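You operate a simulated robot arm through the tools that you are given. There is no shell and no other tool. Be economical: measure what you need, move in short steps, check, and stop when the job is done.

Carry out the task below with a simulated two-armed robot. There is one attempt and no reset: what you move stays moved.

Task
Hold the teal paper bowl on the top of the turntable bench steady with one hand, lift the lens pad out of it with the other and set it down on the top of the turntable bench.

The check looks at the end state, three seconds after you hand in, the way a careful person would. Anything else that was tipped, shoved, dropped, spilled or broken makes it a failure.

Robot
Two 7-joint arms with two-finger parallel grippers on one trunk, on a base that drives. Base frame: it is fixed to the floor where the robot stands at the start and does not move with it; the origin is under the middle of the robot, x ahead of it, y to its left, z up; the surface under the hand at the start is at about z = 800. Units: mm, degrees, N and s.
The left shoulder is at the start at [70, 178, 1045], the right one opposite. With the tool pointing down near the work surface each hand reaches from about 300 to 740 mm from the robot's upright axis, wherever it stands, measured 20 degrees to its own side. Places, roughly: top of the turntable bench [800, -600, 800]. Payload 3.43 kg a hand.
Tool frame (each hand has its own): the origin (TCP) lies between the finger pads and is the grasp point; the fingertips stand 30 mm ahead of it; z points along the fingers, y is the line along which they close. The gripper opens to 94 mm. The fingers are 28 mm wide and 10 mm thick; the gripper's body (50 by 96 mm) begins 55 mm behind the TCP.
Orientation is that of the tool frame in the base frame, as a unit quaternion [w, x, y, z]. With the fingers straight down and closing along the base's y, the tool's x points along the base's -x, its y along +y and its z along -z.

Tools
- The arms move only by the tool apply_moves. It takes "left_deltas", "right_deltas" or both (then of equal length, played together; a hand with none holds still); each is a list of rows, each a list of 3 entries, a list of its own where there are three numbers: the finger opening in mm, from 0 to 94, then the shift along the tool's x, y, z in mm, then the turn, a rotation vector about the tool's x, y, z in degrees. In form: [[grip, [x, y, z], [ax, ay, az]], ...]. A call has 1 to 20 rows; each row shifts and turns the commanded pose from where the row before left it, along the tool's axes as they then stand. Rows are played at 5 a second. More than 50 mm and 8.6 degrees between two rows, or a gripper value outside its range, and nothing of the call is played. Where a pose cannot be reached the arm comes as near as it can. A force on the tool above 40 N (or 10 N above the force at the start of the call, whichever is more), or a blocked arm, ends the call early, and 0.2 s more pass. Each finger travels about 153 mm/s and halts on what it meets, pressing with about 29 N; the grip force reading is that of the motor and also rises with nothing between the fingers. The clock runs only during rows and for 0.2 s after the last one: add rows that do not move to give the fingers time. The reply holds the time, the measured pose of the TCP, the force on the tool along the base axes, the opening and the grip force, in the units named above and with some noise, with the torque about the TCP (base axes, N m) and any sound that the robot's microphone picked up.
- Cameras (640 x 400 px; columns grow to the right, rows downward): "scene" is now at [128.6, 0.7, 1347.3]; the picture's right is [-0.03, -1.00, -0.00], its down [-0.72, 0.02, -0.69] and it looks along [0.69, -0.02, -0.72] (base axes); focal length 273 px, centre (320, 200). "left" rides on the left gripper at [76, -14, -102] in its tool frame; the picture's right is [0.18, 0.98, 0.00], its down [-0.75, 0.14, -0.64] and it looks along [-0.63, 0.12, 0.77] (tool axes); focal length 243 px, centre (320, 200). "right" rides on the right gripper at [76, 14, -103] in its tool frame; the picture's right is [-0.18, 0.98, 0.00], its down [-0.75, -0.14, -0.64] and it looks along [-0.63, -0.12, 0.77] (tool axes); focal length 243 px, centre (320, 200). There is no depth. A picture from a camera that has moved, and an enlarged one, comes with that camera's place and axes in the base frame and with its lens.
- capture(camera): a new picture of that camera. It takes no simulated time.
- slide_trunk(by): slides the trunk up (or, below 0, down) by that many mm; the arms and the scene camera ride with it, the base frame stays. It gives what a move gives, with no picture.
- drive_base(legs): drives the robot by 1 to 6 legs, each [ahead, turn to the left] in mm and degrees, along the robot's own axes; the way and the turn of a leg run together, so that a leg with both is an arc; at most 1500 mm and 180 degrees a leg. The arms and the cameras ride along, it lands a little off, and it stops where it bumps. It gives what a move gives.
- turn_head(pan, tilt): turns the head with the scene camera to pan (to the left, within 86 degrees either way) and tilt (down, from -29 to 69), counted from straight ahead of the robot. It gives what a move gives.
- close_up(camera, box): a new picture of the part [left, top, right, bottom] of that camera's present view, enlarged. It takes no simulated time.
- close_job(): hands the job in; it is judged then, once.

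Go step by step. Nothing tells you exact positions but the pictures and the camera data: compare them with the known pose of the tool, close in by small moves and look again before you grip or let go. The budget is 120 turns and 92 pictures, counting those below and the enlarged ones. Unless the task says otherwise, let go and move clear before handing in, and close with one line.

The tools are called after "Emit:" by a JSON object that holds its "method" and its "body". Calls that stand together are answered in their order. apply_moves: Moves the arms, as the interface text tells. Its arguments: {"type":"object","properties":{"left_deltas":{"type":"array"},"right_deltas":{"type":"array"}},"required":[]} The other tools are called the same way: slide_trunk (by) slides the trunk up or down; drive_base (legs) drives the base; turn_head (pan, tilt) turns the head that bears the scene camera; capture (camera) takes a picture; close_up (camera, box) takes an enlarged picture of a part of a camera's view; close_job () hands the job in.

At the start:

```text
clock: 0.0
left_tool_pos: [531.6, 145.0, 1095.4]
left_ee_rot: [-0.001, 0.0, 1.0, 0.0]
left_force: [0.6, 0.5, 0.8]
left_ft_torque: [-0.01, 0.03, 0.01]
left_gripper_width: 94.0
left_finger_force: 0.1
right_tool_pos: [379.4, -193.3, 1086.2]
right_ee_rot: [0.0, -0.001, 1.0, 0.001]
right_force: [-0.8, -0.5, -1.2]
right_ft_torque: [0.01, -0.01, 0.05]
right_gripper_width: 94.2
right_finger_force: 0.1
trunk travel left (down, up): [-625.0, 215.0]
robot x, y, heading: [1.8, -0.2, -0.2]
head pan, tilt: [-1.6, 46.1]
```

scene: 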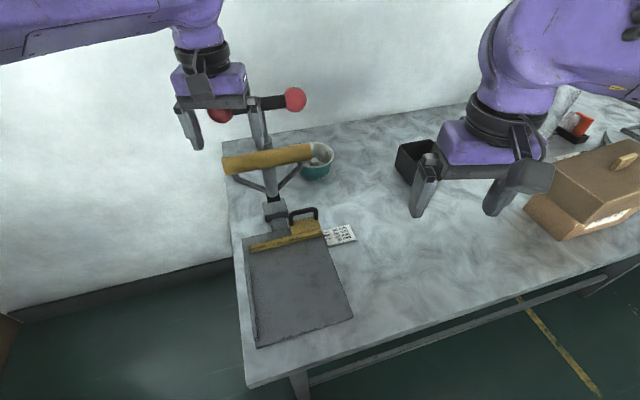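
right: 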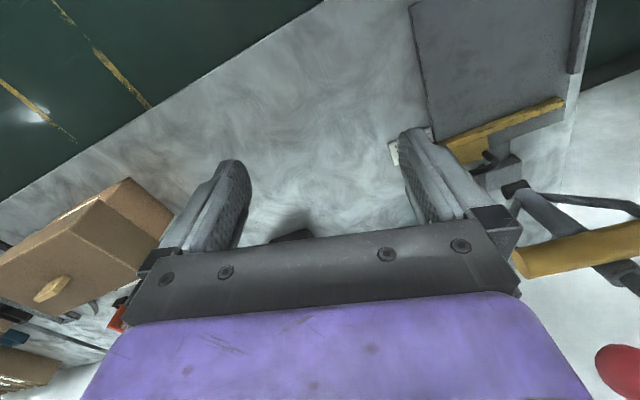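
left: 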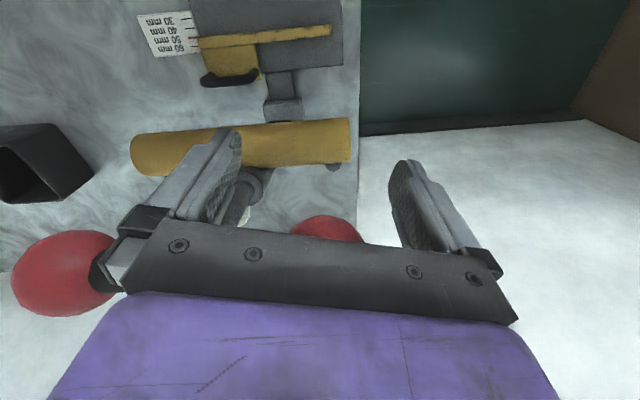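

The bench in front holds a teal bowl near x≈800, y≈-20, but the turntable bench is given at y≈-600. I'll look around to the right first.

Emit:
{"method": "close_up", "body": {"camera": "scene", "box": [220, 80, 420, 205]}}

Emit:
{"method": "turn_head", "body": {"pan": -45, "tilt": 35}}

Emit:
{"method": "capture", "body": {"camera": "scene"}}

```text
3.20 times, centred on (320, 142) of scene
camera zoom: at [128.6, 0.7, 1347.3], right [-0.03, -1.0, 0.0], down [-0.72, 0.02, -0.69], along [0.69, -0.02, -0.72], focal length 874 px, centre (320, 384)
```

zoom: 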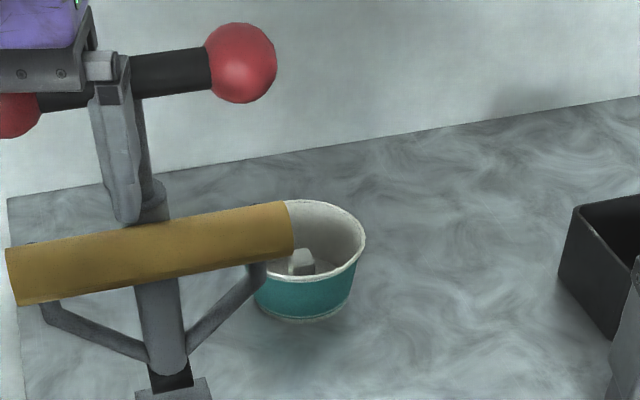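

```text
clock: 1.1
left_tool_pos: [532.7, 145.0, 1095.4]
left_ee_rot: [-0.001, 0.0, 1.0, 0.0]
left_force: [0.0, -0.7, 0.0]
left_ft_torque: [0.04, 0.01, 0.02]
left_gripper_width: 93.9
left_finger_force: 0.0
right_tool_pos: [379.9, -192.7, 1085.2]
right_ee_rot: [0.001, -0.001, 1.0, 0.001]
right_force: [0.1, 0.6, 0.2]
right_ft_torque: [0.02, 0.03, -0.02]
right_gripper_width: 94.0
right_finger_force: 0.1
trunk travel left (down, up): [-625.0, 215.0]
robot x, y, heading: [2.0, 2.9, 0.0]
head pan, tilt: [-45.0, 35.0]
```

```text
87 pictures are left
camera scene: at [110.5, -59.2, 1363.6], right [-0.71, -0.71, 0.0], down [-0.41, 0.41, -0.82], along [0.58, -0.58, -0.57], focal length 273 px, centre (320, 200)
```

scene: 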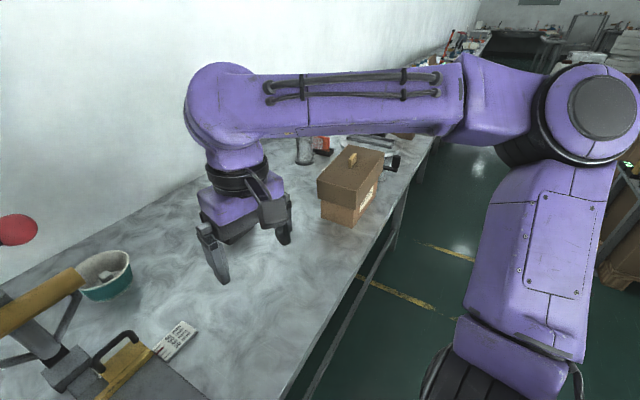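

The bench ahead is the long turntable bench and the bowl is on it at about (795, -5), with a tall lever device front-left of it. I need to see how near the base can go to the bench edge.

Emit:
{"method": "turn_head", "body": {"pan": -30, "tilt": 69}}

Emit:
{"method": "capture", "body": {"camera": "scene"}}

```text
clock: 2.1
left_tool_pos: [531.4, 145.0, 1095.4]
left_ee_rot: [-0.001, 0.0, 1.0, 0.0]
left_force: [-0.4, 0.2, -0.4]
left_ft_torque: [0.01, -0.01, 0.02]
left_gripper_width: 94.1
left_finger_force: 0.0
right_tool_pos: [380.1, -192.7, 1086.6]
right_ee_rot: [0.001, 0.0, 1.0, 0.001]
right_force: [0.3, 0.1, 0.2]
right_ft_torque: [0.01, 0.03, 0.01]
right_gripper_width: 94.0
right_finger_force: 0.1
trunk travel left (down, up): [-625.0, 215.0]
robot x, y, heading: [-1.6, -0.0, 0.1]
head pan, tilt: [-30.0, 68.8]
```

```text
86 pictures are left
camera scene: at [96.6, -25.0, 1320.0], right [-0.5, -0.87, 0.0], down [-0.81, 0.47, -0.36], along [0.31, -0.18, -0.93], focal length 273 px, centre (320, 200)
```

scene: 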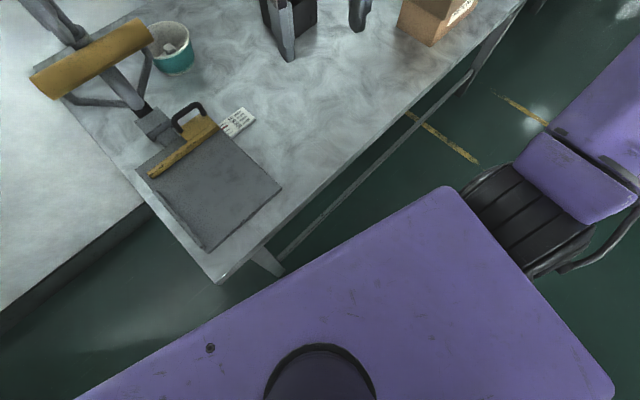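

The base seems to fit close to the edge, but from here the lever device blocks the left arm. I'll back off, go around to the right and approach the bowl from its front right.

Emit:
{"method": "drive_base", "body": {"legs": [[-225, 0]]}}

Emit:
{"method": "turn_head", "body": {"pan": -60, "tilt": 40}}

Emit:
{"method": "capture", "body": {"camera": "scene"}}

```text
clock: 3.8
left_tool_pos: [306.5, 145.9, 1095.3]
left_ee_rot: [-0.001, -0.001, 1.0, -0.001]
left_force: [-0.1, -0.1, -0.1]
left_ft_torque: [0.0, -0.01, 0.01]
left_gripper_width: 94.2
left_finger_force: 0.1
right_tool_pos: [154.2, -191.9, 1085.8]
right_ee_rot: [0.0, -0.001, 1.0, 0.0]
right_force: [1.1, -0.4, -0.7]
right_ft_torque: [0.0, 0.01, -0.02]
right_gripper_width: 93.7
right_finger_force: 0.0
trunk travel left (down, up): [-625.0, 215.0]
robot x, y, heading: [-225.5, -1.0, 0.2]
head pan, tilt: [-30.0, 68.8]
```

```text
clock: 4.8
left_tool_pos: [306.3, 145.3, 1094.7]
left_ee_rot: [-0.001, -0.001, 1.0, -0.001]
left_force: [-1.1, 0.2, 0.9]
left_ft_torque: [0.01, -0.01, -0.01]
left_gripper_width: 94.0
left_finger_force: 0.0
right_tool_pos: [153.7, -191.7, 1085.8]
right_ee_rot: [0.001, -0.001, 1.0, 0.0]
right_force: [0.0, -0.2, 0.4]
right_ft_torque: [0.0, 0.0, 0.0]
right_gripper_width: 94.1
right_finger_force: 0.0
trunk travel left (down, up): [-625.0, 215.0]
robot x, y, heading: [-226.7, 0.1, -0.1]
head pan, tilt: [-60.0, 40.0]
```

```text
85 pictures are left
camera scene: at [-134.3, -70.5, 1356.0], right [-0.86, -0.5, 0.0], down [-0.32, 0.56, -0.77], along [0.38, -0.66, -0.64], focal length 273 px, centre (320, 200)
```

scene: 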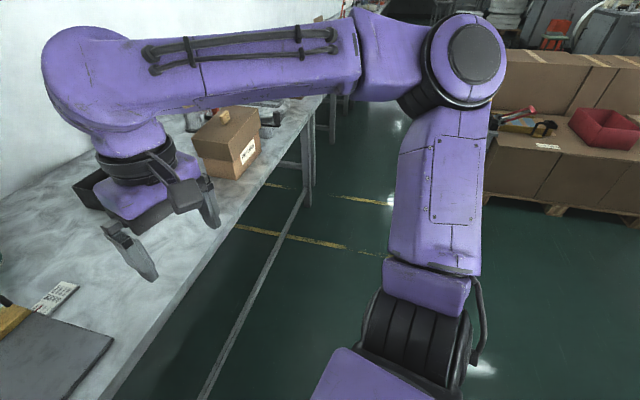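

Free floor to the right and the left hand is clear of the device. I'll raise the trunk for clearance and drive around.

Emit:
{"method": "slide_trunk", "body": {"by": 120}}

Emit:
{"method": "drive_base", "body": {"legs": [[0, -65], [570, 0], [0, 98]]}}

Emit:
{"method": "turn_head", "body": {"pan": 0, "tilt": 50}}

Emit:
{"method": "capture", "body": {"camera": "scene"}}

```text
clock: 6.2
left_tool_pos: [305.2, 145.3, 1215.2]
left_ee_rot: [-0.001, 0.0, 1.0, -0.001]
left_force: [0.7, -0.3, 0.1]
left_ft_torque: [0.02, 0.03, -0.01]
left_gripper_width: 94.0
left_finger_force: 0.0
right_tool_pos: [154.1, -192.7, 1206.4]
right_ee_rot: [0.0, -0.002, 1.0, 0.001]
right_force: [0.4, 0.5, -0.5]
right_ft_torque: [-0.01, 0.03, 0.0]
right_gripper_width: 94.0
right_finger_force: 0.1
trunk travel left (down, up): [-745.0, 95.0]
robot x, y, heading: [-228.6, 3.6, -0.0]
head pan, tilt: [-60.0, 40.0]
```

```text
clock: 16.4
left_tool_pos: [401.4, -128.2, 1215.4]
left_ee_rot: [0.0, -0.26, 0.966, -0.002]
left_force: [-0.5, 0.5, 0.4]
left_ft_torque: [0.03, 0.0, 0.04]
left_gripper_width: 93.9
left_finger_force: 0.1
right_tool_pos: [439.4, -496.0, 1205.4]
right_ee_rot: [0.002, -0.261, 0.965, 0.001]
right_force: [-0.3, -0.4, -0.1]
right_ft_torque: [-0.01, -0.01, 0.02]
right_gripper_width: 93.8
right_finger_force: 0.0
trunk travel left (down, up): [-745.0, 95.0]
robot x, y, heading: [13.7, -518.5, 30.5]
head pan, tilt: [-60.0, 40.0]
```

```text
clock: 17.7
left_tool_pos: [402.7, -127.6, 1215.1]
left_ee_rot: [-0.001, -0.26, 0.966, -0.001]
left_force: [0.1, -0.4, -1.0]
left_ft_torque: [-0.03, 0.0, -0.03]
left_gripper_width: 94.0
left_finger_force: 0.0
right_tool_pos: [438.7, -496.9, 1206.1]
right_ee_rot: [0.001, -0.261, 0.965, 0.001]
right_force: [-0.6, 0.2, 0.1]
right_ft_torque: [0.01, 0.06, 0.04]
right_gripper_width: 93.9
right_finger_force: 0.0
trunk travel left (down, up): [-745.0, 95.0]
robot x, y, heading: [13.0, -518.4, 30.1]
head pan, tilt: [0.0, 50.0]
```

```text
84 pictures are left
camera scene: at [121.5, -453.7, 1461.9], right [0.5, -0.86, 0.0], down [-0.66, -0.38, -0.64], along [0.56, 0.32, -0.77], focal length 273 px, centre (320, 200)
```

scene: 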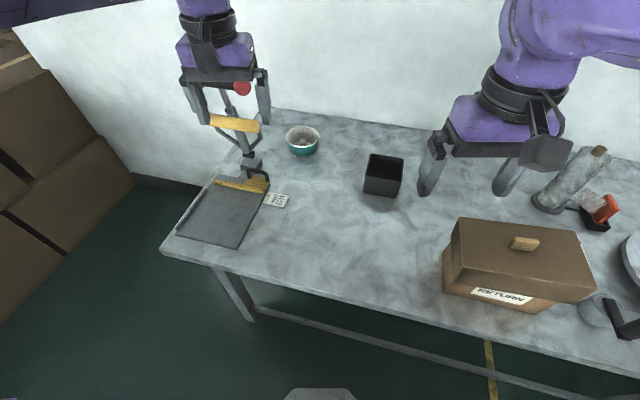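

The bowl is now straight ahead at about (777, -5), about 34° left; base has room toward the edge. I'll turn slightly and move ahead 180 mm, then look down.

Emit:
{"method": "drive_base", "body": {"legs": [[0, 3.5], [180, 0]]}}

Emit:
{"method": "turn_head", "body": {"pan": 0, "tilt": 66}}

Emit:
{"method": "capture", "body": {"camera": "scene"}}

```text
clock: 19.7
left_tool_pos: [523.8, -6.3, 1217.3]
left_ee_rot: [-0.001, -0.289, 0.957, 0.0]
left_force: [0.2, 0.3, 0.7]
left_ft_torque: [-0.01, 0.02, -0.04]
left_gripper_width: 94.0
left_finger_force: 0.0
right_tool_pos: [582.9, -371.6, 1206.5]
right_ee_rot: [0.002, -0.292, 0.957, 0.001]
right_force: [-0.3, -0.3, 0.1]
right_ft_torque: [0.01, 0.01, 0.01]
right_gripper_width: 94.1
right_finger_force: 0.1
trunk travel left (down, up): [-745.0, 95.0]
robot x, y, heading: [164.8, -419.4, 33.6]
head pan, tilt: [0.0, 50.0]
```

```text
clock: 20.5
left_tool_pos: [524.7, -5.9, 1215.2]
left_ee_rot: [-0.001, -0.291, 0.957, 0.0]
left_force: [0.5, 0.2, 0.3]
left_ft_torque: [-0.01, -0.01, 0.02]
left_gripper_width: 94.1
left_finger_force: 0.0
right_tool_pos: [583.7, -369.3, 1206.2]
right_ee_rot: [0.0, -0.292, 0.956, 0.001]
right_force: [-0.3, 0.2, 0.0]
right_ft_torque: [0.02, 0.0, -0.02]
right_gripper_width: 93.9
right_finger_force: 0.2
trunk travel left (down, up): [-745.0, 95.0]
robot x, y, heading: [160.6, -422.4, 33.9]
head pan, tilt: [0.0, 66.0]
```

```text
83 pictures are left
camera scene: at [251.8, -357.1, 1442.7], right [0.56, -0.83, 0.0], down [-0.76, -0.51, -0.41], along [0.34, 0.23, -0.91], focal length 273 px, centre (320, 200)
```

scene: 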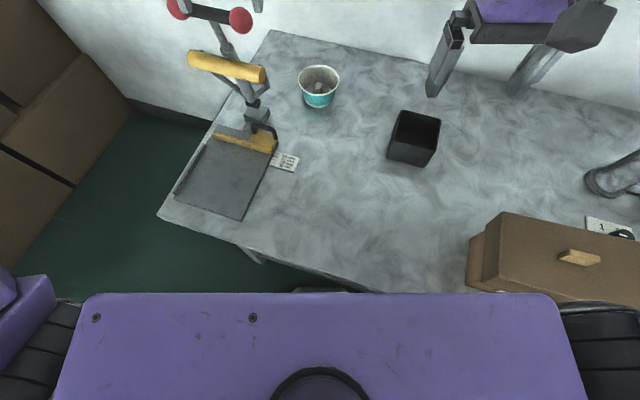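

Bowl at about (772, -3), still ~740 mm from my axis. I'll creep forward a bit more.

Emit:
{"method": "drive_base", "body": {"legs": [[75, 0]]}}

Emit:
{"method": "turn_head", "body": {"pan": 0, "tilt": 50}}

Emit:
{"method": "capture", "body": {"camera": "scene"}}

```text
clock: 21.5
left_tool_pos: [576.9, 29.3, 1221.0]
left_ee_rot: [0.004, -0.29, 0.957, 0.0]
left_force: [-1.2, -1.0, 0.5]
left_ft_torque: [0.06, -0.02, 0.0]
left_gripper_width: 94.1
left_finger_force: 0.0
right_tool_pos: [638.0, -333.8, 1209.4]
right_ee_rot: [0.005, -0.292, 0.957, 0.002]
right_force: [-0.7, -0.1, -0.4]
right_ft_torque: [0.01, -0.07, -0.03]
right_gripper_width: 93.9
right_finger_force: 0.1
trunk travel left (down, up): [-745.0, 95.0]
robot x, y, heading: [226.2, -381.4, 33.7]
head pan, tilt: [0.0, 66.0]
```

```text
clock: 22.3
left_tool_pos: [587.8, 36.4, 1215.6]
left_ee_rot: [-0.002, -0.29, 0.957, -0.002]
left_force: [-0.4, -0.3, -0.1]
left_ft_torque: [-0.02, 0.01, 0.02]
left_gripper_width: 94.1
left_finger_force: 0.0
right_tool_pos: [645.9, -328.9, 1205.5]
right_ee_rot: [0.0, -0.292, 0.957, 0.001]
right_force: [0.5, 0.5, -0.6]
right_ft_torque: [0.0, 0.0, -0.01]
right_gripper_width: 94.2
right_finger_force: 0.1
trunk travel left (down, up): [-745.0, 95.0]
robot x, y, heading: [222.9, -380.6, 33.9]
head pan, tilt: [0.0, 50.0]
```

```text
82 pictures are left
camera scene: at [328.8, -305.7, 1461.6], right [0.56, -0.83, 0.0], down [-0.64, -0.43, -0.64], along [0.53, 0.36, -0.77], focal length 273 px, centre (320, 200)
```

scene: 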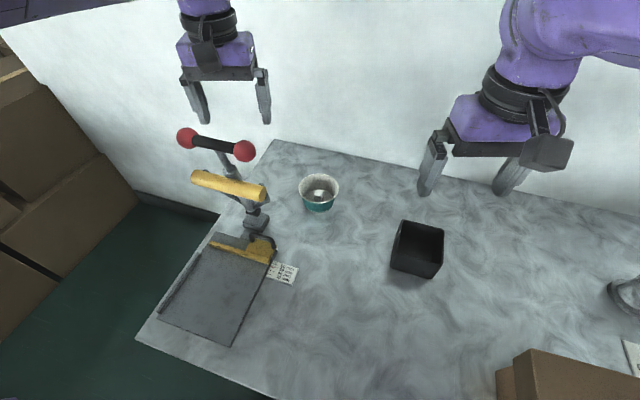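

The view is good. Let me look at the bowl and pad enlarged before planning the grips.

Emit:
{"method": "close_up", "body": {"camera": "scene", "box": [270, 155, 370, 225]}}

Emit:
{"method": "apply_moves", "body": {"left_deltas": [[94, [0, -45, 0], [0, 0, 0]], [94, [0, -45, 0], [0, 0, 0]], [94, [-10, -45, 0], [0, 0, 0]], [94, [-40, 0, 0], [0, 0, 0]], [94, [-30, 0, 0], [0, 0, 0]], [94, [0, 0, 0], [0, 0, 0]]]}}

Emit:
{"method": "capture", "body": {"camera": "left"}}

```text
5.71 times, centred on (320, 190) of scene
camera zoom: at [328.8, -305.7, 1461.6], right [0.56, -0.83, 0.0], down [-0.64, -0.43, -0.64], along [0.53, 0.36, -0.77], focal length 1561 px, centre (320, 257)
```

zoom: 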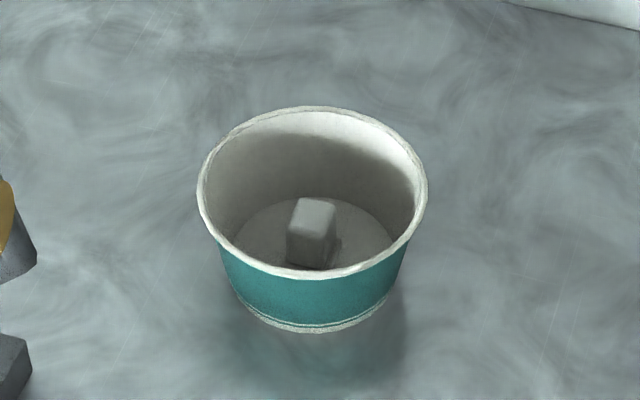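

```text
clock: 23.7
left_tool_pos: [712.2, -37.7, 1217.6]
left_ee_rot: [0.001, -0.29, 0.957, 0.0]
left_force: [0.2, -0.5, 0.0]
left_ft_torque: [0.02, -0.05, 0.01]
left_gripper_width: 93.8
left_finger_force: 0.0
left hand out of reach, approached as far as the arm can: row 5
right_tool_pos: [644.2, -331.8, 1207.6]
right_ee_rot: [0.002, -0.291, 0.957, 0.001]
right_force: [-0.8, -0.5, 1.3]
right_ft_torque: [0.08, -0.04, -0.03]
right_gripper_width: 94.1
right_finger_force: 0.0
trunk travel left (down, up): [-745.0, 95.0]
robot x, y, heading: [219.2, -377.3, 33.7]
head pan, tilt: [0.0, 50.0]
```

```text
80 pictures are left
camera left: at [656.5, -91.8, 1320.1], right [-0.7, 0.72, 0.0], down [0.55, 0.54, 0.64], along [0.46, 0.45, -0.77], focal length 243 px, centre (320, 200)
```

left: 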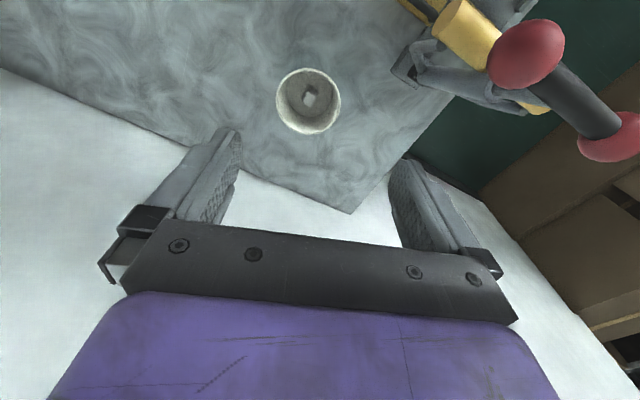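

The bowl is about 120 mm wide, ~60 high, centred near (776, -1); the pad is a ~20 mm block near its middle. The hand is too high to reach; lowering the trunk.

Emit:
{"method": "slide_trunk", "body": {"by": -120}}

Emit:
{"method": "apply_moves", "body": {"left_deltas": [[94, [0, 0, 30], [0, 0, 0]], [94, [0, 0, 30], [0, 0, 0]], [94, [-35, 0, 30], [0, 0, 0]], [94, [-25, 0, 0], [0, 0, 0]], [94, [0, 0, 0], [0, 0, 0]]]}}

Emit:
{"method": "capture", "body": {"camera": "left"}}

Emit:
{"method": "capture", "body": {"camera": "scene"}}

```text
clock: 25.2
left_tool_pos: [713.1, -37.1, 1095.7]
left_ee_rot: [0.002, -0.29, 0.957, -0.001]
left_force: [-0.2, 0.3, -0.6]
left_ft_torque: [-0.04, 0.01, 0.03]
left_gripper_width: 94.3
left_finger_force: 0.0
right_tool_pos: [646.7, -330.1, 1086.5]
right_ee_rot: [0.0, -0.291, 0.957, 0.0]
right_force: [0.0, 0.6, -0.2]
right_ft_torque: [0.02, 0.0, 0.0]
right_gripper_width: 93.9
right_finger_force: 0.0
trunk travel left (down, up): [-625.0, 215.0]
robot x, y, heading: [221.9, -377.6, 33.6]
head pan, tilt: [0.0, 50.0]
```

```text
clock: 26.4
left_tool_pos: [741.5, -18.1, 1005.9]
left_ee_rot: [0.001, -0.291, 0.957, -0.001]
left_force: [0.0, -0.1, -0.2]
left_ft_torque: [-0.02, -0.01, 0.03]
left_gripper_width: 93.9
left_finger_force: 0.1
left hand out of reach, approached as far as the arm can: row 4
right_tool_pos: [646.3, -329.8, 1087.1]
right_ee_rot: [0.001, -0.292, 0.956, 0.001]
right_force: [0.1, -0.5, 0.0]
right_ft_torque: [0.03, 0.05, -0.02]
right_gripper_width: 94.1
right_finger_force: 0.1
trunk travel left (down, up): [-625.0, 215.0]
robot x, y, heading: [224.4, -383.7, 34.0]
head pan, tilt: [0.0, 50.0]
```

```text
79 pictures are left
camera left: at [686.0, -71.6, 1108.5], right [-0.7, 0.71, 0.0], down [0.55, 0.54, 0.64], along [0.46, 0.45, -0.77], focal length 243 px, centre (320, 200)
```

left: 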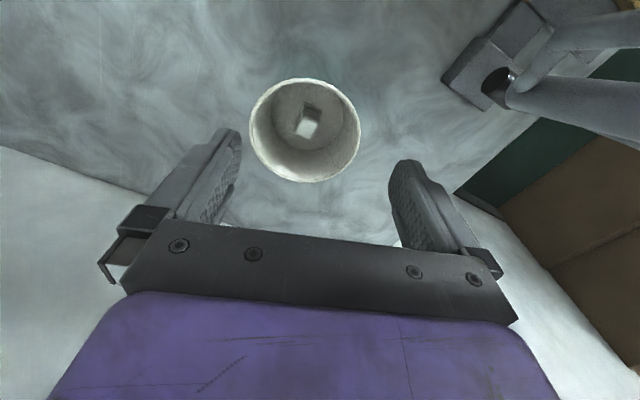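

```text
78 pictures are left
camera scene: at [326.9, -307.2, 1341.9], right [0.56, -0.83, 0.0], down [-0.64, -0.43, -0.64], along [0.53, 0.36, -0.77], focal length 273 px, centre (320, 200)
```

scene: 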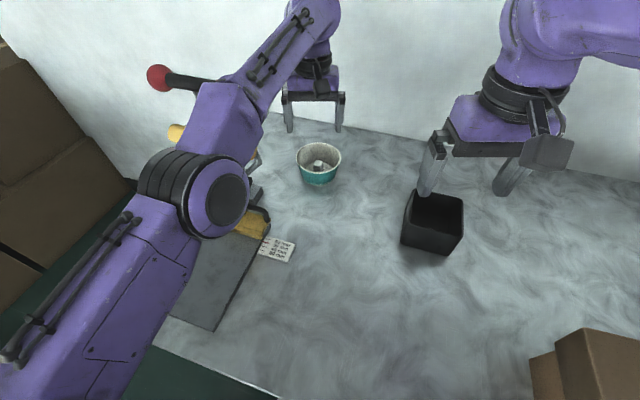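

The left forearm passes too near the device's lever. I'll raise, back up, and come in again further right with less turn.

Emit:
{"method": "slide_trunk", "body": {"by": 100}}

Emit:
{"method": "drive_base", "body": {"legs": [[-200, 0], [0, -16], [185, 0]]}}

Emit:
{"method": "capture", "body": {"camera": "scene"}}

```text
clock: 27.7
left_tool_pos: [741.1, -17.7, 1105.5]
left_ee_rot: [0.001, -0.291, 0.957, -0.001]
left_force: [-0.1, -0.2, -0.5]
left_ft_torque: [-0.01, -0.01, 0.0]
left_gripper_width: 94.1
left_finger_force: 0.1
right_tool_pos: [645.7, -331.6, 1186.9]
right_ee_rot: [0.0, -0.291, 0.957, 0.002]
right_force: [1.4, 0.6, -1.0]
right_ft_torque: [-0.08, -0.01, 0.01]
right_gripper_width: 94.0
right_finger_force: 0.1
trunk travel left (down, up): [-725.0, 115.0]
robot x, y, heading: [221.4, -377.1, 34.0]
head pan, tilt: [0.0, 50.0]
```

```text
clock: 31.4
left_tool_pos: [825.1, -232.1, 1107.1]
left_ee_rot: [0.002, -0.154, 0.988, -0.001]
left_force: [0.3, 0.7, -0.3]
left_ft_torque: [-0.02, 0.0, -0.03]
left_gripper_width: 94.0
left_finger_force: 0.0
right_tool_pos: [647.0, -505.1, 1186.2]
right_ee_rot: [0.001, -0.156, 0.988, 0.001]
right_force: [0.3, 0.0, -0.1]
right_ft_torque: [0.01, 0.01, 0.04]
right_gripper_width: 94.0
right_finger_force: 0.1
trunk travel left (down, up): [-725.0, 115.0]
robot x, y, heading: [228.0, -436.9, 17.9]
head pan, tilt: [0.0, 50.0]
```

```text
77 pictures are left
camera scene: at [346.4, -396.5, 1442.1], right [0.31, -0.95, 0.0], down [-0.73, -0.23, -0.64], along [0.61, 0.2, -0.77], focal length 273 px, centre (320, 200)
```

scene: 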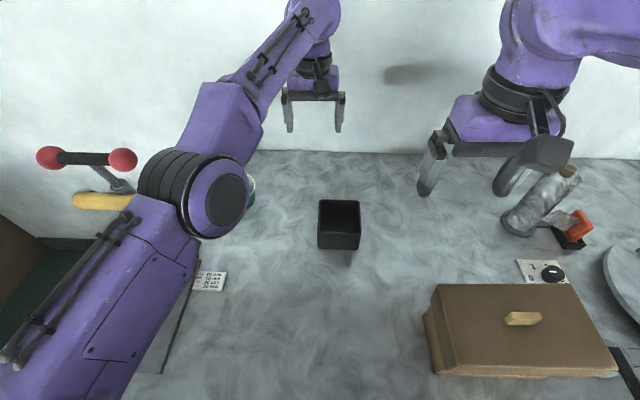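

Now the bowl is 590 mm from the left shoulder with more room from the device. Move the left hand over toward the bowl while high, then look.

Emit:
{"method": "apply_moves", "body": {"left_deltas": [[94, [10, 45, 0], [0, 0, 0]], [94, [0, 45, 0], [0, 0, 0]], [94, [0, 45, 0], [0, 0, 0]], [94, [0, 45, 0], [0, 0, 0]], [94, [-15, 45, 0], [0, 0, 0]], [94, [-15, 10, 0], [0, 0, 0]], [94, [0, 0, 0], [0, 0, 0]]]}}

Emit:
{"method": "capture", "body": {"camera": "scene"}}

Emit:
{"method": "capture", "body": {"camera": "left"}}

```text
clock: 33.0
left_tool_pos: [805.4, -22.1, 1117.8]
left_ee_rot: [0.002, -0.154, 0.988, 0.0]
left_force: [0.8, 0.2, -0.2]
left_ft_torque: [-0.01, 0.0, -0.01]
left_gripper_width: 93.8
left_finger_force: 0.1
left hand out of reach, approached as far as the arm can: row 1, 2, 3, 4, 5, 6
right_tool_pos: [649.0, -504.8, 1187.7]
right_ee_rot: [0.002, -0.156, 0.988, 0.001]
right_force: [-0.2, -0.2, -0.2]
right_ft_torque: [0.0, 0.01, 0.02]
right_gripper_width: 94.1
right_finger_force: 0.1
trunk travel left (down, up): [-725.0, 115.0]
robot x, y, heading: [229.7, -439.0, 17.9]
head pan, tilt: [0.0, 50.0]
```

```text
76 pictures are left
camera scene: at [347.7, -395.7, 1441.9], right [0.31, -0.95, 0.0], down [-0.73, -0.23, -0.64], along [0.61, 0.2, -0.77], focal length 273 px, centre (320, 200)
```

scene: 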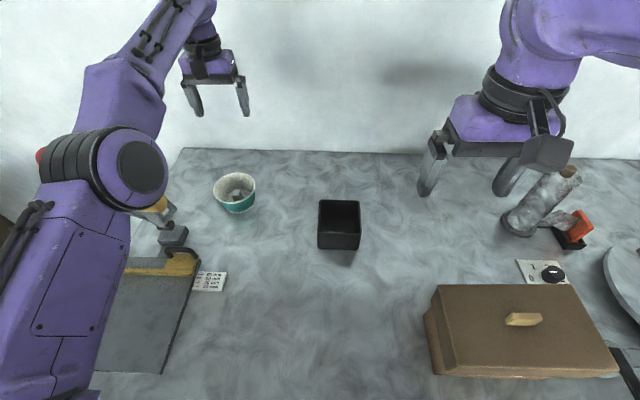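

```text
75 pictures are left
camera left: at [736.5, -58.7, 1220.1], right [-0.48, 0.88, 0.0], down [0.67, 0.37, 0.64], along [0.57, 0.3, -0.76], focal length 243 px, centre (320, 200)
```

left: 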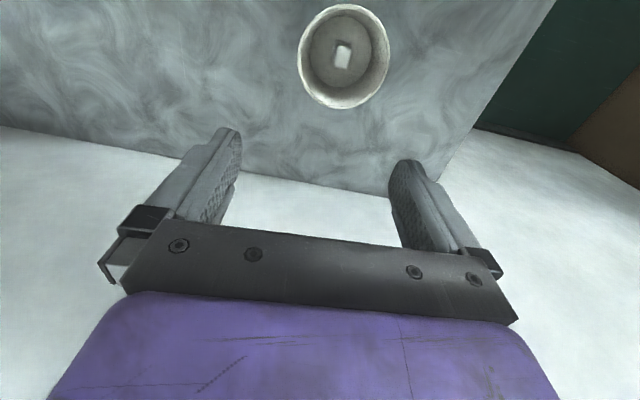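

Bowl confirmed at about (777, -4). Plan: right hand, tilted forward, pinches the right rim; left comes straight down for the pad. Lower the trunk, move the left hand aside and start tilting the right hand.

Emit:
{"method": "slide_trunk", "body": {"by": -100}}

Emit:
{"method": "apply_moves", "body": {"left_deltas": [[94, [15, 35, -10], [0, 0, 0]], [94, [15, 35, -10], [0, 0, 0]], [94, [0, 0, 0], [0, 0, 0]], [94, [0, 0, 0], [0, 0, 0]], [94, [0, 0, 0], [0, 0, 0]], [94, [0, 0, 0], [0, 0, 0]], [94, [0, 0, 0], [0, 0, 0]], [94, [0, 0, 0], [0, 0, 0]], [94, [0, 0, 0], [0, 0, 0]], [94, [0, 0, 0], [0, 0, 0]]], "right_deltas": [[94, [0, 0, 0], [0, 0, -6]], [94, [0, 0, 0], [0, 0, -6]], [94, [0, 20, 0], [0, -7, 0]], [94, [0, 20, 0], [0, -7, 0]], [94, [0, 20, 0], [0, -7, 0]], [94, [0, 20, 0], [0, -7, 0]], [94, [0, 20, 0], [0, -7, 0]], [94, [0, 20, 0], [0, -7, 0]], [94, [0, 20, 0], [0, -7, 0]], [94, [0, 20, 0], [0, -6, 0]]]}}

Emit:
{"method": "capture", "body": {"camera": "scene"}}

```text
clock: 34.3
left_tool_pos: [805.3, -24.1, 1018.5]
left_ee_rot: [0.003, -0.156, 0.988, -0.001]
left_force: [0.2, -0.4, -0.4]
left_ft_torque: [-0.03, 0.04, -0.02]
left_gripper_width: 93.9
left_finger_force: 0.2
right_tool_pos: [648.2, -505.9, 1087.0]
right_ee_rot: [0.002, -0.156, 0.988, 0.001]
right_force: [-0.4, 0.7, 0.1]
right_ft_torque: [-0.01, 0.01, -0.01]
right_gripper_width: 93.9
right_finger_force: 0.0
trunk travel left (down, up): [-625.0, 215.0]
robot x, y, heading: [228.8, -435.0, 17.8]
head pan, tilt: [0.0, 50.0]
```

```text
clock: 36.5
left_tool_pos: [753.9, 35.2, 1036.1]
left_ee_rot: [0.001, -0.155, 0.988, -0.001]
left_force: [-0.3, 1.1, 0.0]
left_ft_torque: [0.0, 0.02, -0.03]
left_gripper_width: 94.2
left_finger_force: 0.1
right_tool_pos: [568.6, -365.0, 1086.6]
right_ee_rot: [0.448, -0.228, 0.856, 0.12]
right_force: [-0.2, -0.3, 0.4]
right_ft_torque: [-0.01, -0.03, -0.04]
right_gripper_width: 94.1
right_finger_force: 0.1
trunk travel left (down, up): [-625.0, 215.0]
robot x, y, heading: [231.1, -439.1, 17.8]
head pan, tilt: [0.0, 50.0]
```

```text
74 pictures are left
camera scene: at [347.2, -394.8, 1342.0], right [0.31, -0.95, 0.0], down [-0.73, -0.23, -0.64], along [0.61, 0.2, -0.77], focal length 273 px, centre (320, 200)
```

scene: 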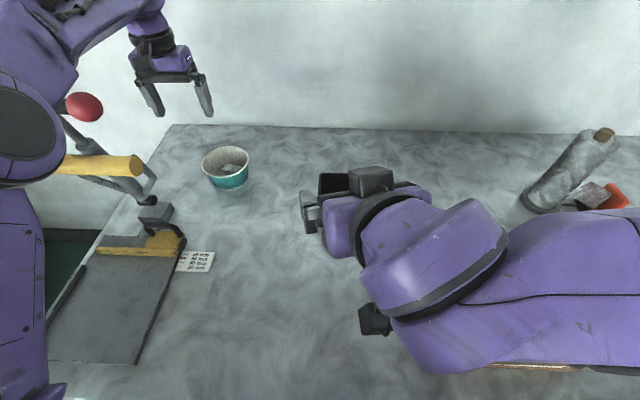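

The right hand is tilted at 55°. I'll shift it left, then forward and down toward the bowl's right side, stopping short to look.

Emit:
{"method": "apply_moves", "body": {"right_deltas": [[94, [0, 38, 0], [0, 0, 0]], [94, [0, 38, 0], [0, 0, 0]], [94, [0, 38, 0], [0, 0, 0]], [94, [0, 38, 0], [0, 0, 0]], [80, [-8, 0, 40], [0, 0, 0]], [70, [-8, 0, 40], [0, 0, 0]], [60, [-8, 0, 40], [0, 0, 0]], [50, [-8, 0, 40], [0, 0, 0]], [44, [-8, 0, 40], [0, 0, 0]], [44, [-8, 0, 40], [0, 0, 0]], [44, [0, 0, 0], [0, 0, 0]]]}}

Emit:
{"method": "capture", "body": {"camera": "scene"}}

Emit:
{"method": "capture", "body": {"camera": "right"}}

Emit:
{"method": "capture", "body": {"camera": "left"}}

```text
clock: 39.1
left_tool_pos: [754.8, 34.4, 1036.2]
left_ee_rot: [0.001, -0.155, 0.988, -0.002]
left_force: [1.7, -0.1, -0.3]
left_ft_torque: [-0.02, 0.05, -0.04]
left_gripper_width: 94.2
left_finger_force: 0.0
right_tool_pos: [708.7, -131.1, 1035.1]
right_ee_rot: [0.456, -0.191, 0.856, 0.15]
right_force: [0.4, 0.3, -0.4]
right_ft_torque: [0.03, -0.03, 0.01]
right_gripper_width: 43.9
right_finger_force: 0.0
trunk travel left (down, up): [-625.0, 215.0]
robot x, y, heading: [227.9, -438.6, 18.0]
head pan, tilt: [0.0, 50.0]
stopped in row 11 (right hand): the arm was blocked; the commanded pose is now the measured one
```

```text
73 pictures are left
camera scene: at [348.7, -396.3, 1341.8], right [0.31, -0.95, 0.0], down [-0.73, -0.23, -0.64], along [0.61, 0.2, -0.77], focal length 273 px, centre (320, 200)
```

scene: 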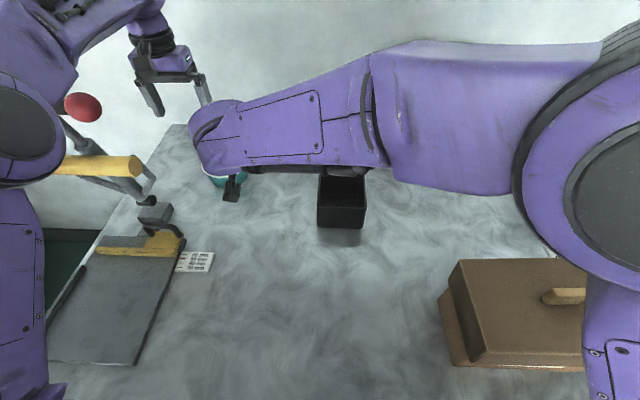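

```text
72 pictures are left
camera right: at [587.6, -176.5, 1026.5], right [-0.36, 0.9, 0.24], down [-0.02, -0.26, 0.97], along [0.93, 0.35, 0.11], focal length 243 px, centre (320, 200)
```

right: 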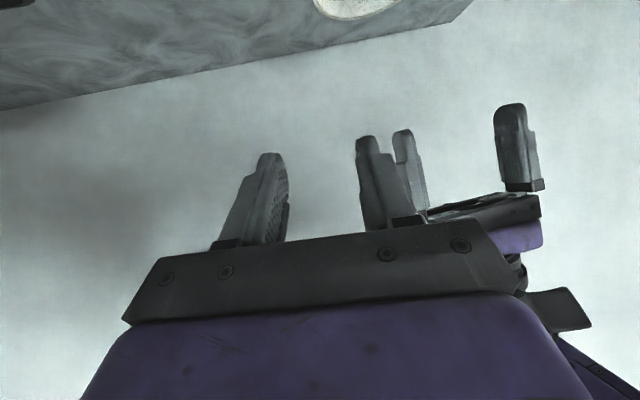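

```text
71 pictures are left
camera left: at [686.8, -2.2, 1139.1], right [-0.48, 0.88, 0.0], down [0.67, 0.37, 0.64], along [0.57, 0.3, -0.77], focal length 243 px, centre (320, 200)
```

left: 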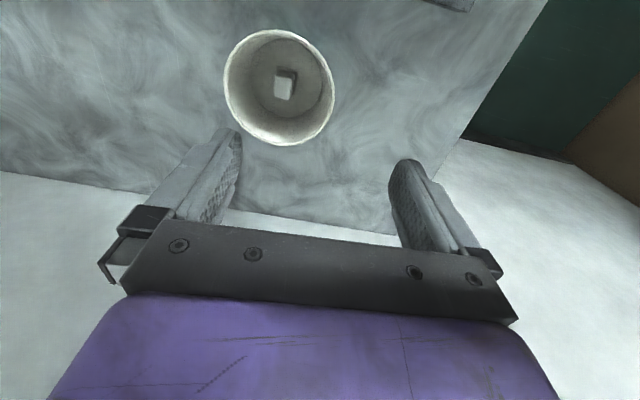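

The right arm is cramped at this heading (wrist limit). I'll back off and turn the right tool to point along its natural line (heading ~54°).

Emit:
{"method": "apply_moves", "body": {"right_deltas": [[44, [0, 0, -35], [0, 0, 0]], [44, [0, -10, -35], [0, 0, 0]], [44, [0, -10, -20], [-4.9, 0, -3.4]], [44, [0, -10, -20], [-4.9, 0, -3.4]], [44, [0, 0, 0], [-4.9, 0, -3.4]], [44, [0, 0, 0], [-4.9, 0, -3.4]], [44, [0, 0, 0], [0, 0, 0]]]}}

Emit:
{"method": "capture", "body": {"camera": "scene"}}

```text
clock: 40.7
left_tool_pos: [753.4, 34.8, 1036.0]
left_ee_rot: [0.003, -0.155, 0.988, -0.001]
left_force: [0.4, -0.6, 0.2]
left_ft_torque: [0.0, 0.0, -0.03]
left_gripper_width: 94.0
left_finger_force: 0.0
right_tool_pos: [639.9, -204.4, 1088.2]
right_ee_rot: [0.432, -0.37, 0.788, 0.236]
right_force: [-0.4, 0.2, -0.3]
right_ft_torque: [-0.01, 0.02, -0.04]
right_gripper_width: 43.9
right_finger_force: 0.0
trunk travel left (down, up): [-625.0, 215.0]
robot x, y, heading: [229.6, -436.6, 17.5]
head pan, tilt: [0.0, 50.0]
```

```text
70 pictures are left
camera scene: at [347.4, -395.8, 1342.0], right [0.31, -0.95, 0.0], down [-0.73, -0.23, -0.64], along [0.61, 0.2, -0.77], focal length 273 px, centre (320, 200)
```

scene: 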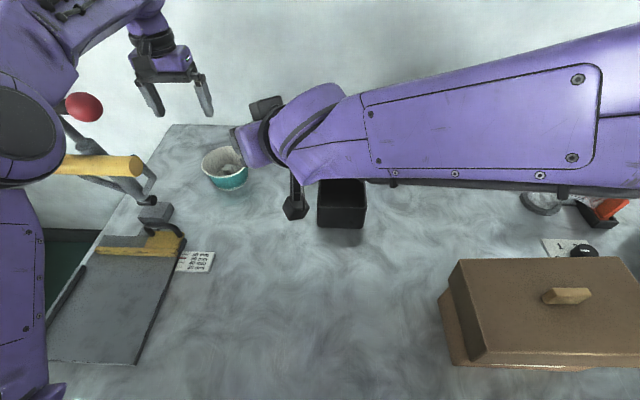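

Tool heading is ~54° with 59° tilt, and now the wrist is relaxed. Approach to above the right rim.

Emit:
{"method": "apply_moves", "body": {"right_deltas": [[44, [0, -25, 15], [0, 0, 0]], [44, [0, -25, 30], [0, 0, 0]], [44, [0, 0, 40], [0, 0, 0]], [44, [2, 0, 40], [0, 0, 0]], [44, [2, 0, 40], [0, 0, 0]], [44, [2, 0, 40], [0, 0, 0]], [44, [0, 0, 30], [0, 0, 0]], [44, [0, 0, 0], [0, 0, 0]]]}}

Emit:
{"method": "capture", "body": {"camera": "scene"}}

Emit:
{"method": "capture", "body": {"camera": "left"}}

Emit:
{"method": "capture", "body": {"camera": "right"}}

```text
clock: 42.5
left_tool_pos: [754.0, 34.0, 1037.4]
left_ee_rot: [0.002, -0.154, 0.988, -0.001]
left_force: [0.8, -0.2, -0.1]
left_ft_torque: [0.04, -0.03, -0.02]
left_gripper_width: 94.0
left_finger_force: 0.1
right_tool_pos: [796.6, -74.7, 958.5]
right_ee_rot: [0.431, -0.369, 0.789, 0.236]
right_force: [-0.2, 0.4, 0.0]
right_ft_torque: [0.01, 0.03, 0.04]
right_gripper_width: 44.0
right_finger_force: 0.1
trunk travel left (down, up): [-625.0, 215.0]
robot x, y, heading: [226.7, -438.8, 17.8]
head pan, tilt: [0.0, 50.0]
```

```text
69 pictures are left
camera scene: at [347.4, -396.7, 1342.0], right [0.31, -0.95, 0.0], down [-0.73, -0.23, -0.64], along [0.61, 0.2, -0.77], focal length 273 px, centre (320, 200)
```

scene: 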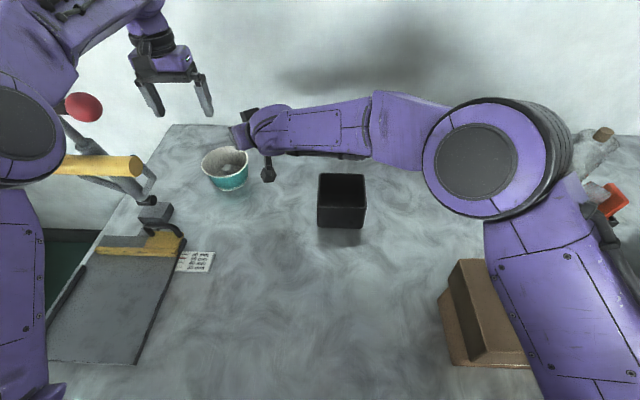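

```text
68 pictures are left
camera left: at [685.8, -2.5, 1139.6], right [-0.48, 0.88, 0.0], down [0.67, 0.37, 0.64], along [0.57, 0.31, -0.76], focal length 243 px, centre (320, 200)
```

left: 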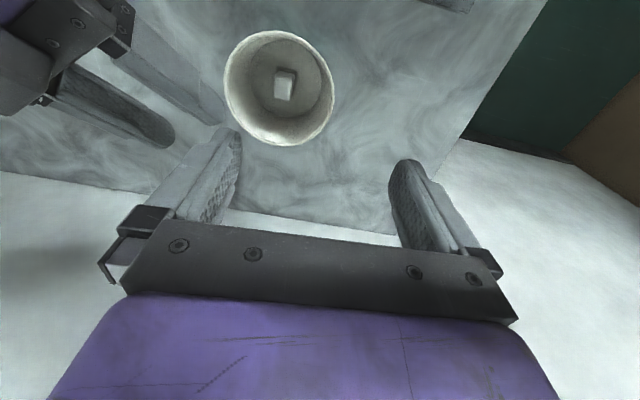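

```text
67 pictures are left
camera right: at [705.4, -165.7, 947.5], right [-0.71, 0.67, 0.21], down [0.05, -0.25, 0.97], along [0.7, 0.7, 0.14], focal length 243 px, centre (320, 200)
```

right: 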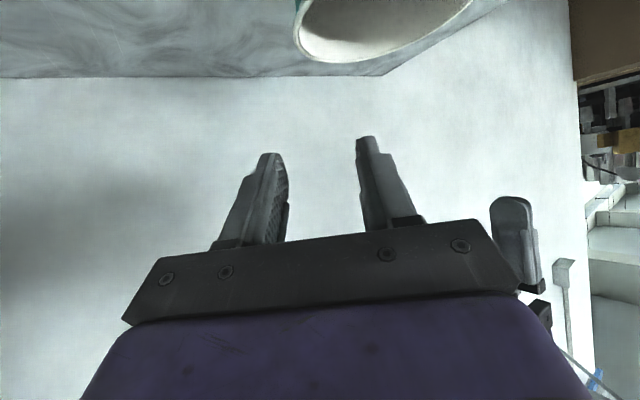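

Bowl rim centred at (777, -4), radius ~60, top ~855. Right hand is above its right edge; descend halfway and look.

Emit:
{"method": "apply_moves", "body": {"right_deltas": [[44, [18, -2, 20], [0, 0, 0]], [44, [17, -2, 20], [0, 0, 0]], [44, [0, 0, 0], [0, 0, 0]]]}}

Emit:
{"method": "capture", "body": {"camera": "left"}}

Emit:
{"method": "close_up", "body": {"camera": "scene", "box": [180, 90, 340, 220]}}

Emit:
{"method": "capture", "body": {"camera": "right"}}

```text
clock: 43.3
left_tool_pos: [754.2, 35.1, 1036.5]
left_ee_rot: [0.002, -0.156, 0.988, -0.002]
left_force: [0.6, 0.6, 0.1]
left_ft_torque: [-0.03, 0.02, 0.0]
left_gripper_width: 94.1
left_finger_force: 0.2
right_tool_pos: [808.8, -63.4, 907.4]
right_ee_rot: [0.432, -0.368, 0.789, 0.236]
right_force: [0.6, -0.5, -0.4]
right_ft_torque: [-0.03, -0.02, -0.02]
right_gripper_width: 44.2
right_finger_force: 0.0
trunk travel left (down, up): [-625.0, 215.0]
robot x, y, heading: [230.5, -433.5, 17.5]
head pan, tilt: [0.0, 50.0]
```

```text
66 pictures are left
camera left: at [685.3, -1.8, 1139.5], right [-0.48, 0.88, 0.0], down [0.67, 0.37, 0.64], along [0.57, 0.3, -0.76], focal length 243 px, centre (320, 200)
```

left: 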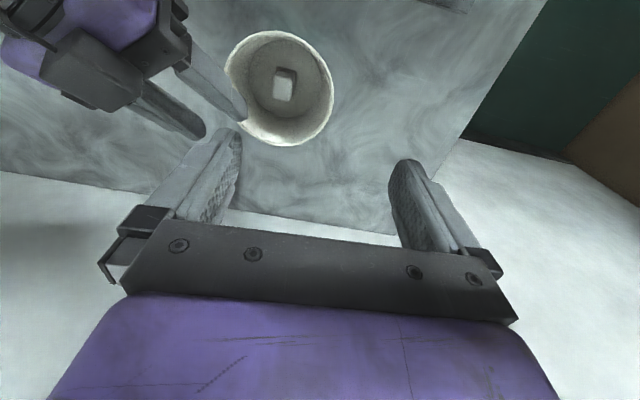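

```text
3.08 times, centred on (260, 155) of scene
camera zoom: at [346.9, -395.8, 1342.0], right [0.31, -0.95, 0.0], down [-0.73, -0.23, -0.64], along [0.61, 0.2, -0.77], focal length 841 px, centre (505, 338)
```

zoom: 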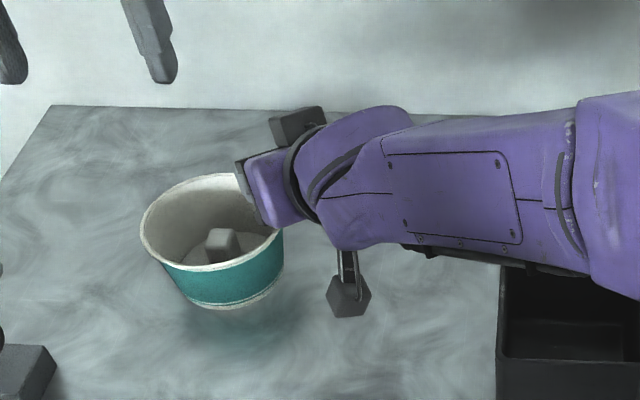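

```text
64 pictures are left
camera right: at [718.3, -153.2, 896.8], right [-0.71, 0.68, 0.21], down [0.05, -0.24, 0.97], along [0.71, 0.69, 0.14], focal length 243 px, centre (320, 200)
```

right: 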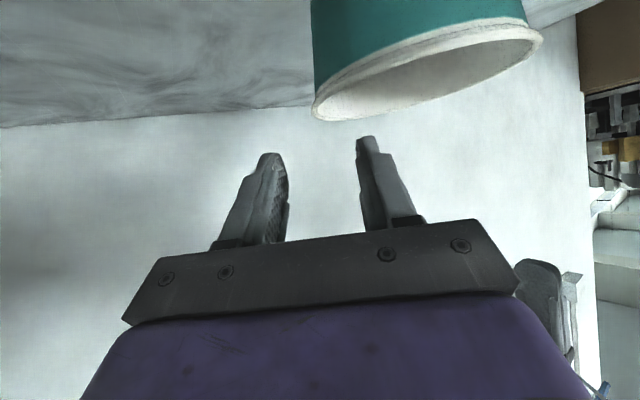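

The rim's right edge lies between the right fingers in the camera views. Continue down.

Emit:
{"method": "apply_moves", "body": {"right_deltas": [[44, [15, 0, 16], [0, 0, 0]], [44, [10, 0, 10], [0, 0, 0]], [44, [0, 0, 0], [0, 0, 0]]]}}

Emit:
{"method": "capture", "body": {"camera": "left"}}

Emit:
{"method": "capture", "body": {"camera": "right"}}

```text
clock: 44.1
left_tool_pos: [754.3, 35.1, 1037.1]
left_ee_rot: [0.002, -0.156, 0.988, 0.0]
left_force: [-0.2, 0.3, 0.3]
left_ft_torque: [0.0, 0.0, 0.04]
left_gripper_width: 93.9
left_finger_force: 0.1
right_tool_pos: [813.3, -53.7, 872.5]
right_ee_rot: [0.431, -0.37, 0.788, 0.237]
right_force: [-1.0, 0.0, -0.8]
right_ft_torque: [-0.01, -0.04, -0.02]
right_gripper_width: 44.2
right_finger_force: 0.0
trunk travel left (down, up): [-625.0, 215.0]
robot x, y, heading: [230.6, -437.8, 18.0]
head pan, tilt: [0.0, 50.0]
```

```text
63 pictures are left
camera left: at [685.9, -1.9, 1139.3], right [-0.48, 0.88, 0.0], down [0.67, 0.37, 0.64], along [0.57, 0.3, -0.76], focal length 243 px, centre (320, 200)
```

left: 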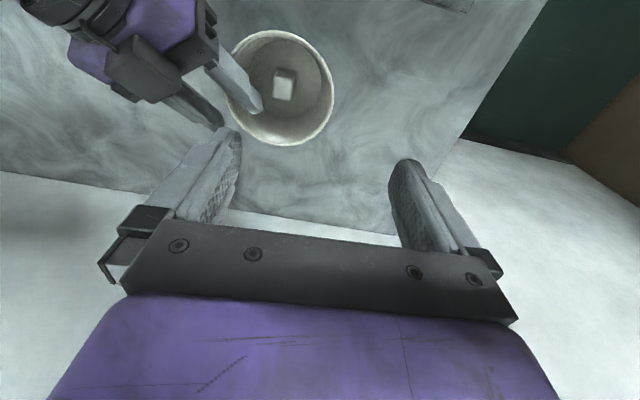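

```text
62 pictures are left
camera right: at [721.2, -144.5, 860.4], right [-0.71, 0.67, 0.21], down [0.05, -0.24, 0.97], along [0.7, 0.7, 0.14], focal length 243 px, centre (320, 200)
```

right: 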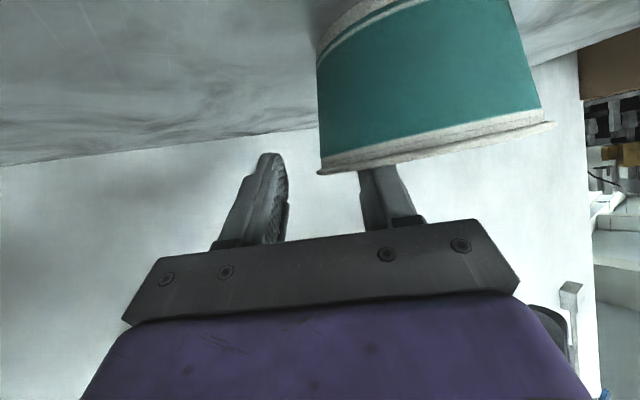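

The inner finger is inside the bowl, outer outside; rim is about z=864. Go down 12 mm more and close gently onto the wall.

Emit:
{"method": "apply_moves", "body": {"right_deltas": [[44, [10, 0, 6], [0, 0, 0]], [38, [0, 0, 0], [0, 0, 0]], [30, [0, 0, 0], [0, 0, 0]], [24, [0, 0, 0], [0, 0, 0]], [18, [0, 0, 0], [0, 0, 0]], [18, [0, 0, 0], [0, 0, 0]]]}}

Emit:
{"method": "capture", "body": {"camera": "left"}}

Emit:
{"method": "capture", "body": {"camera": "right"}}

```text
clock: 45.5
left_tool_pos: [755.1, 34.7, 1036.0]
left_ee_rot: [0.001, -0.156, 0.988, -0.001]
left_force: [1.0, -0.8, 0.4]
left_ft_torque: [0.03, -0.01, 0.0]
left_gripper_width: 93.9
left_finger_force: 0.1
right_tool_pos: [813.1, -54.4, 861.2]
right_ee_rot: [0.431, -0.37, 0.788, 0.236]
right_force: [-0.1, 0.5, -0.3]
right_ft_torque: [-0.01, 0.02, -0.01]
right_gripper_width: 17.9
right_finger_force: 0.4
trunk travel left (down, up): [-625.0, 215.0]
robot x, y, heading: [222.7, -438.8, 17.7]
head pan, tilt: [0.0, 50.0]
```

```text
61 pictures are left
camera left: at [686.1, -1.8, 1139.2], right [-0.48, 0.88, 0.0], down [0.67, 0.37, 0.64], along [0.57, 0.3, -0.76], focal length 243 px, centre (320, 200)
```

left: 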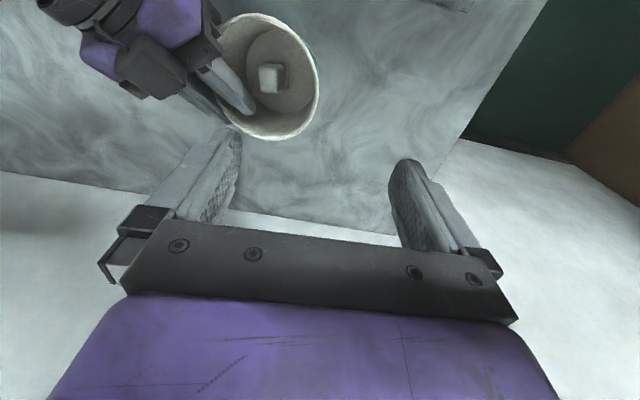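

```text
60 pictures are left
camera right: at [721.9, -144.1, 849.5], right [-0.71, 0.68, 0.21], down [0.05, -0.24, 0.97], along [0.7, 0.7, 0.14], focal length 243 px, centre (320, 200)
```

right: 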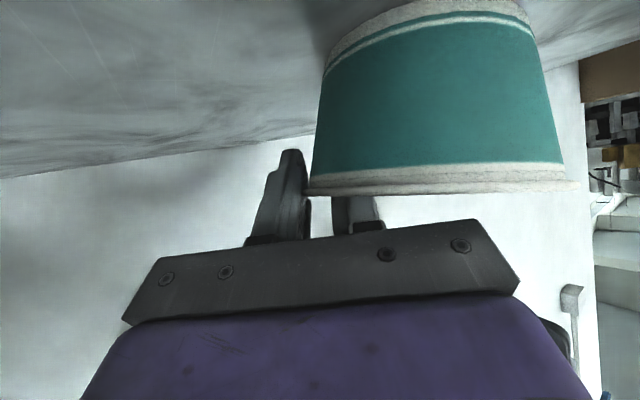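

The inner finger met the wall first and tugged/tilted the bowl. I'll open again to let it settle and look.

Emit:
{"method": "apply_moves", "body": {"right_deltas": [[24, [0, 0, 0], [0, 0, 0]], [30, [0, 0, 0], [0, 0, 0]], [36, [0, 0, 0], [0, 0, 0]], [36, [0, 0, 0], [0, 0, 0]]]}}

Emit:
{"method": "capture", "body": {"camera": "left"}}

Emit:
{"method": "capture", "body": {"camera": "right"}}

```text
clock: 46.5
left_tool_pos: [754.7, 34.7, 1037.1]
left_ee_rot: [0.002, -0.155, 0.988, -0.001]
left_force: [-0.2, -0.1, 0.0]
left_ft_torque: [-0.04, -0.01, 0.0]
left_gripper_width: 94.1
left_finger_force: 0.1
right_tool_pos: [813.1, -52.9, 860.2]
right_ee_rot: [0.43, -0.369, 0.789, 0.236]
right_force: [0.4, -0.6, 0.1]
right_ft_torque: [-0.05, 0.03, -0.02]
right_gripper_width: 35.8
right_finger_force: 0.1
trunk travel left (down, up): [-625.0, 215.0]
robot x, y, heading: [229.1, -433.8, 17.8]
head pan, tilt: [0.0, 50.0]
```

```text
59 pictures are left
camera left: at [686.0, -1.8, 1139.2], right [-0.48, 0.88, 0.0], down [0.67, 0.37, 0.64], along [0.57, 0.3, -0.76], focal length 243 px, centre (320, 200)
```

left: 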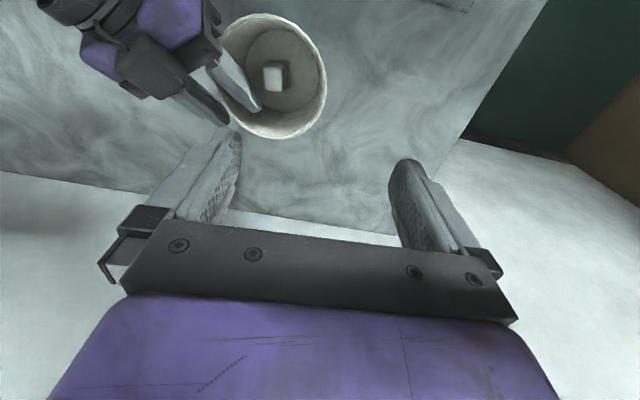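

```text
58 pictures are left
camera right: at [721.8, -144.0, 849.6], right [-0.71, 0.67, 0.21], down [0.05, -0.24, 0.97], along [0.7, 0.7, 0.14], focal length 243 px, centre (320, 200)
```

right: 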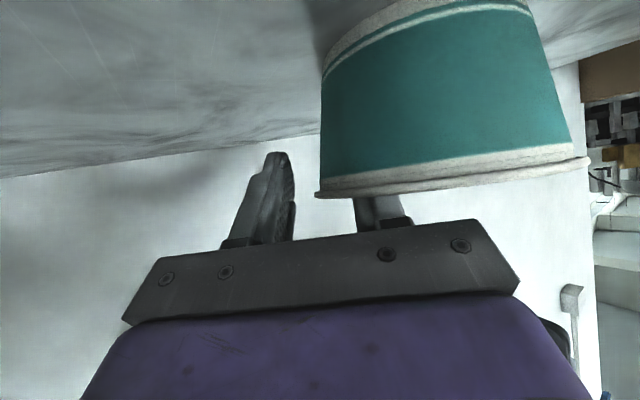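

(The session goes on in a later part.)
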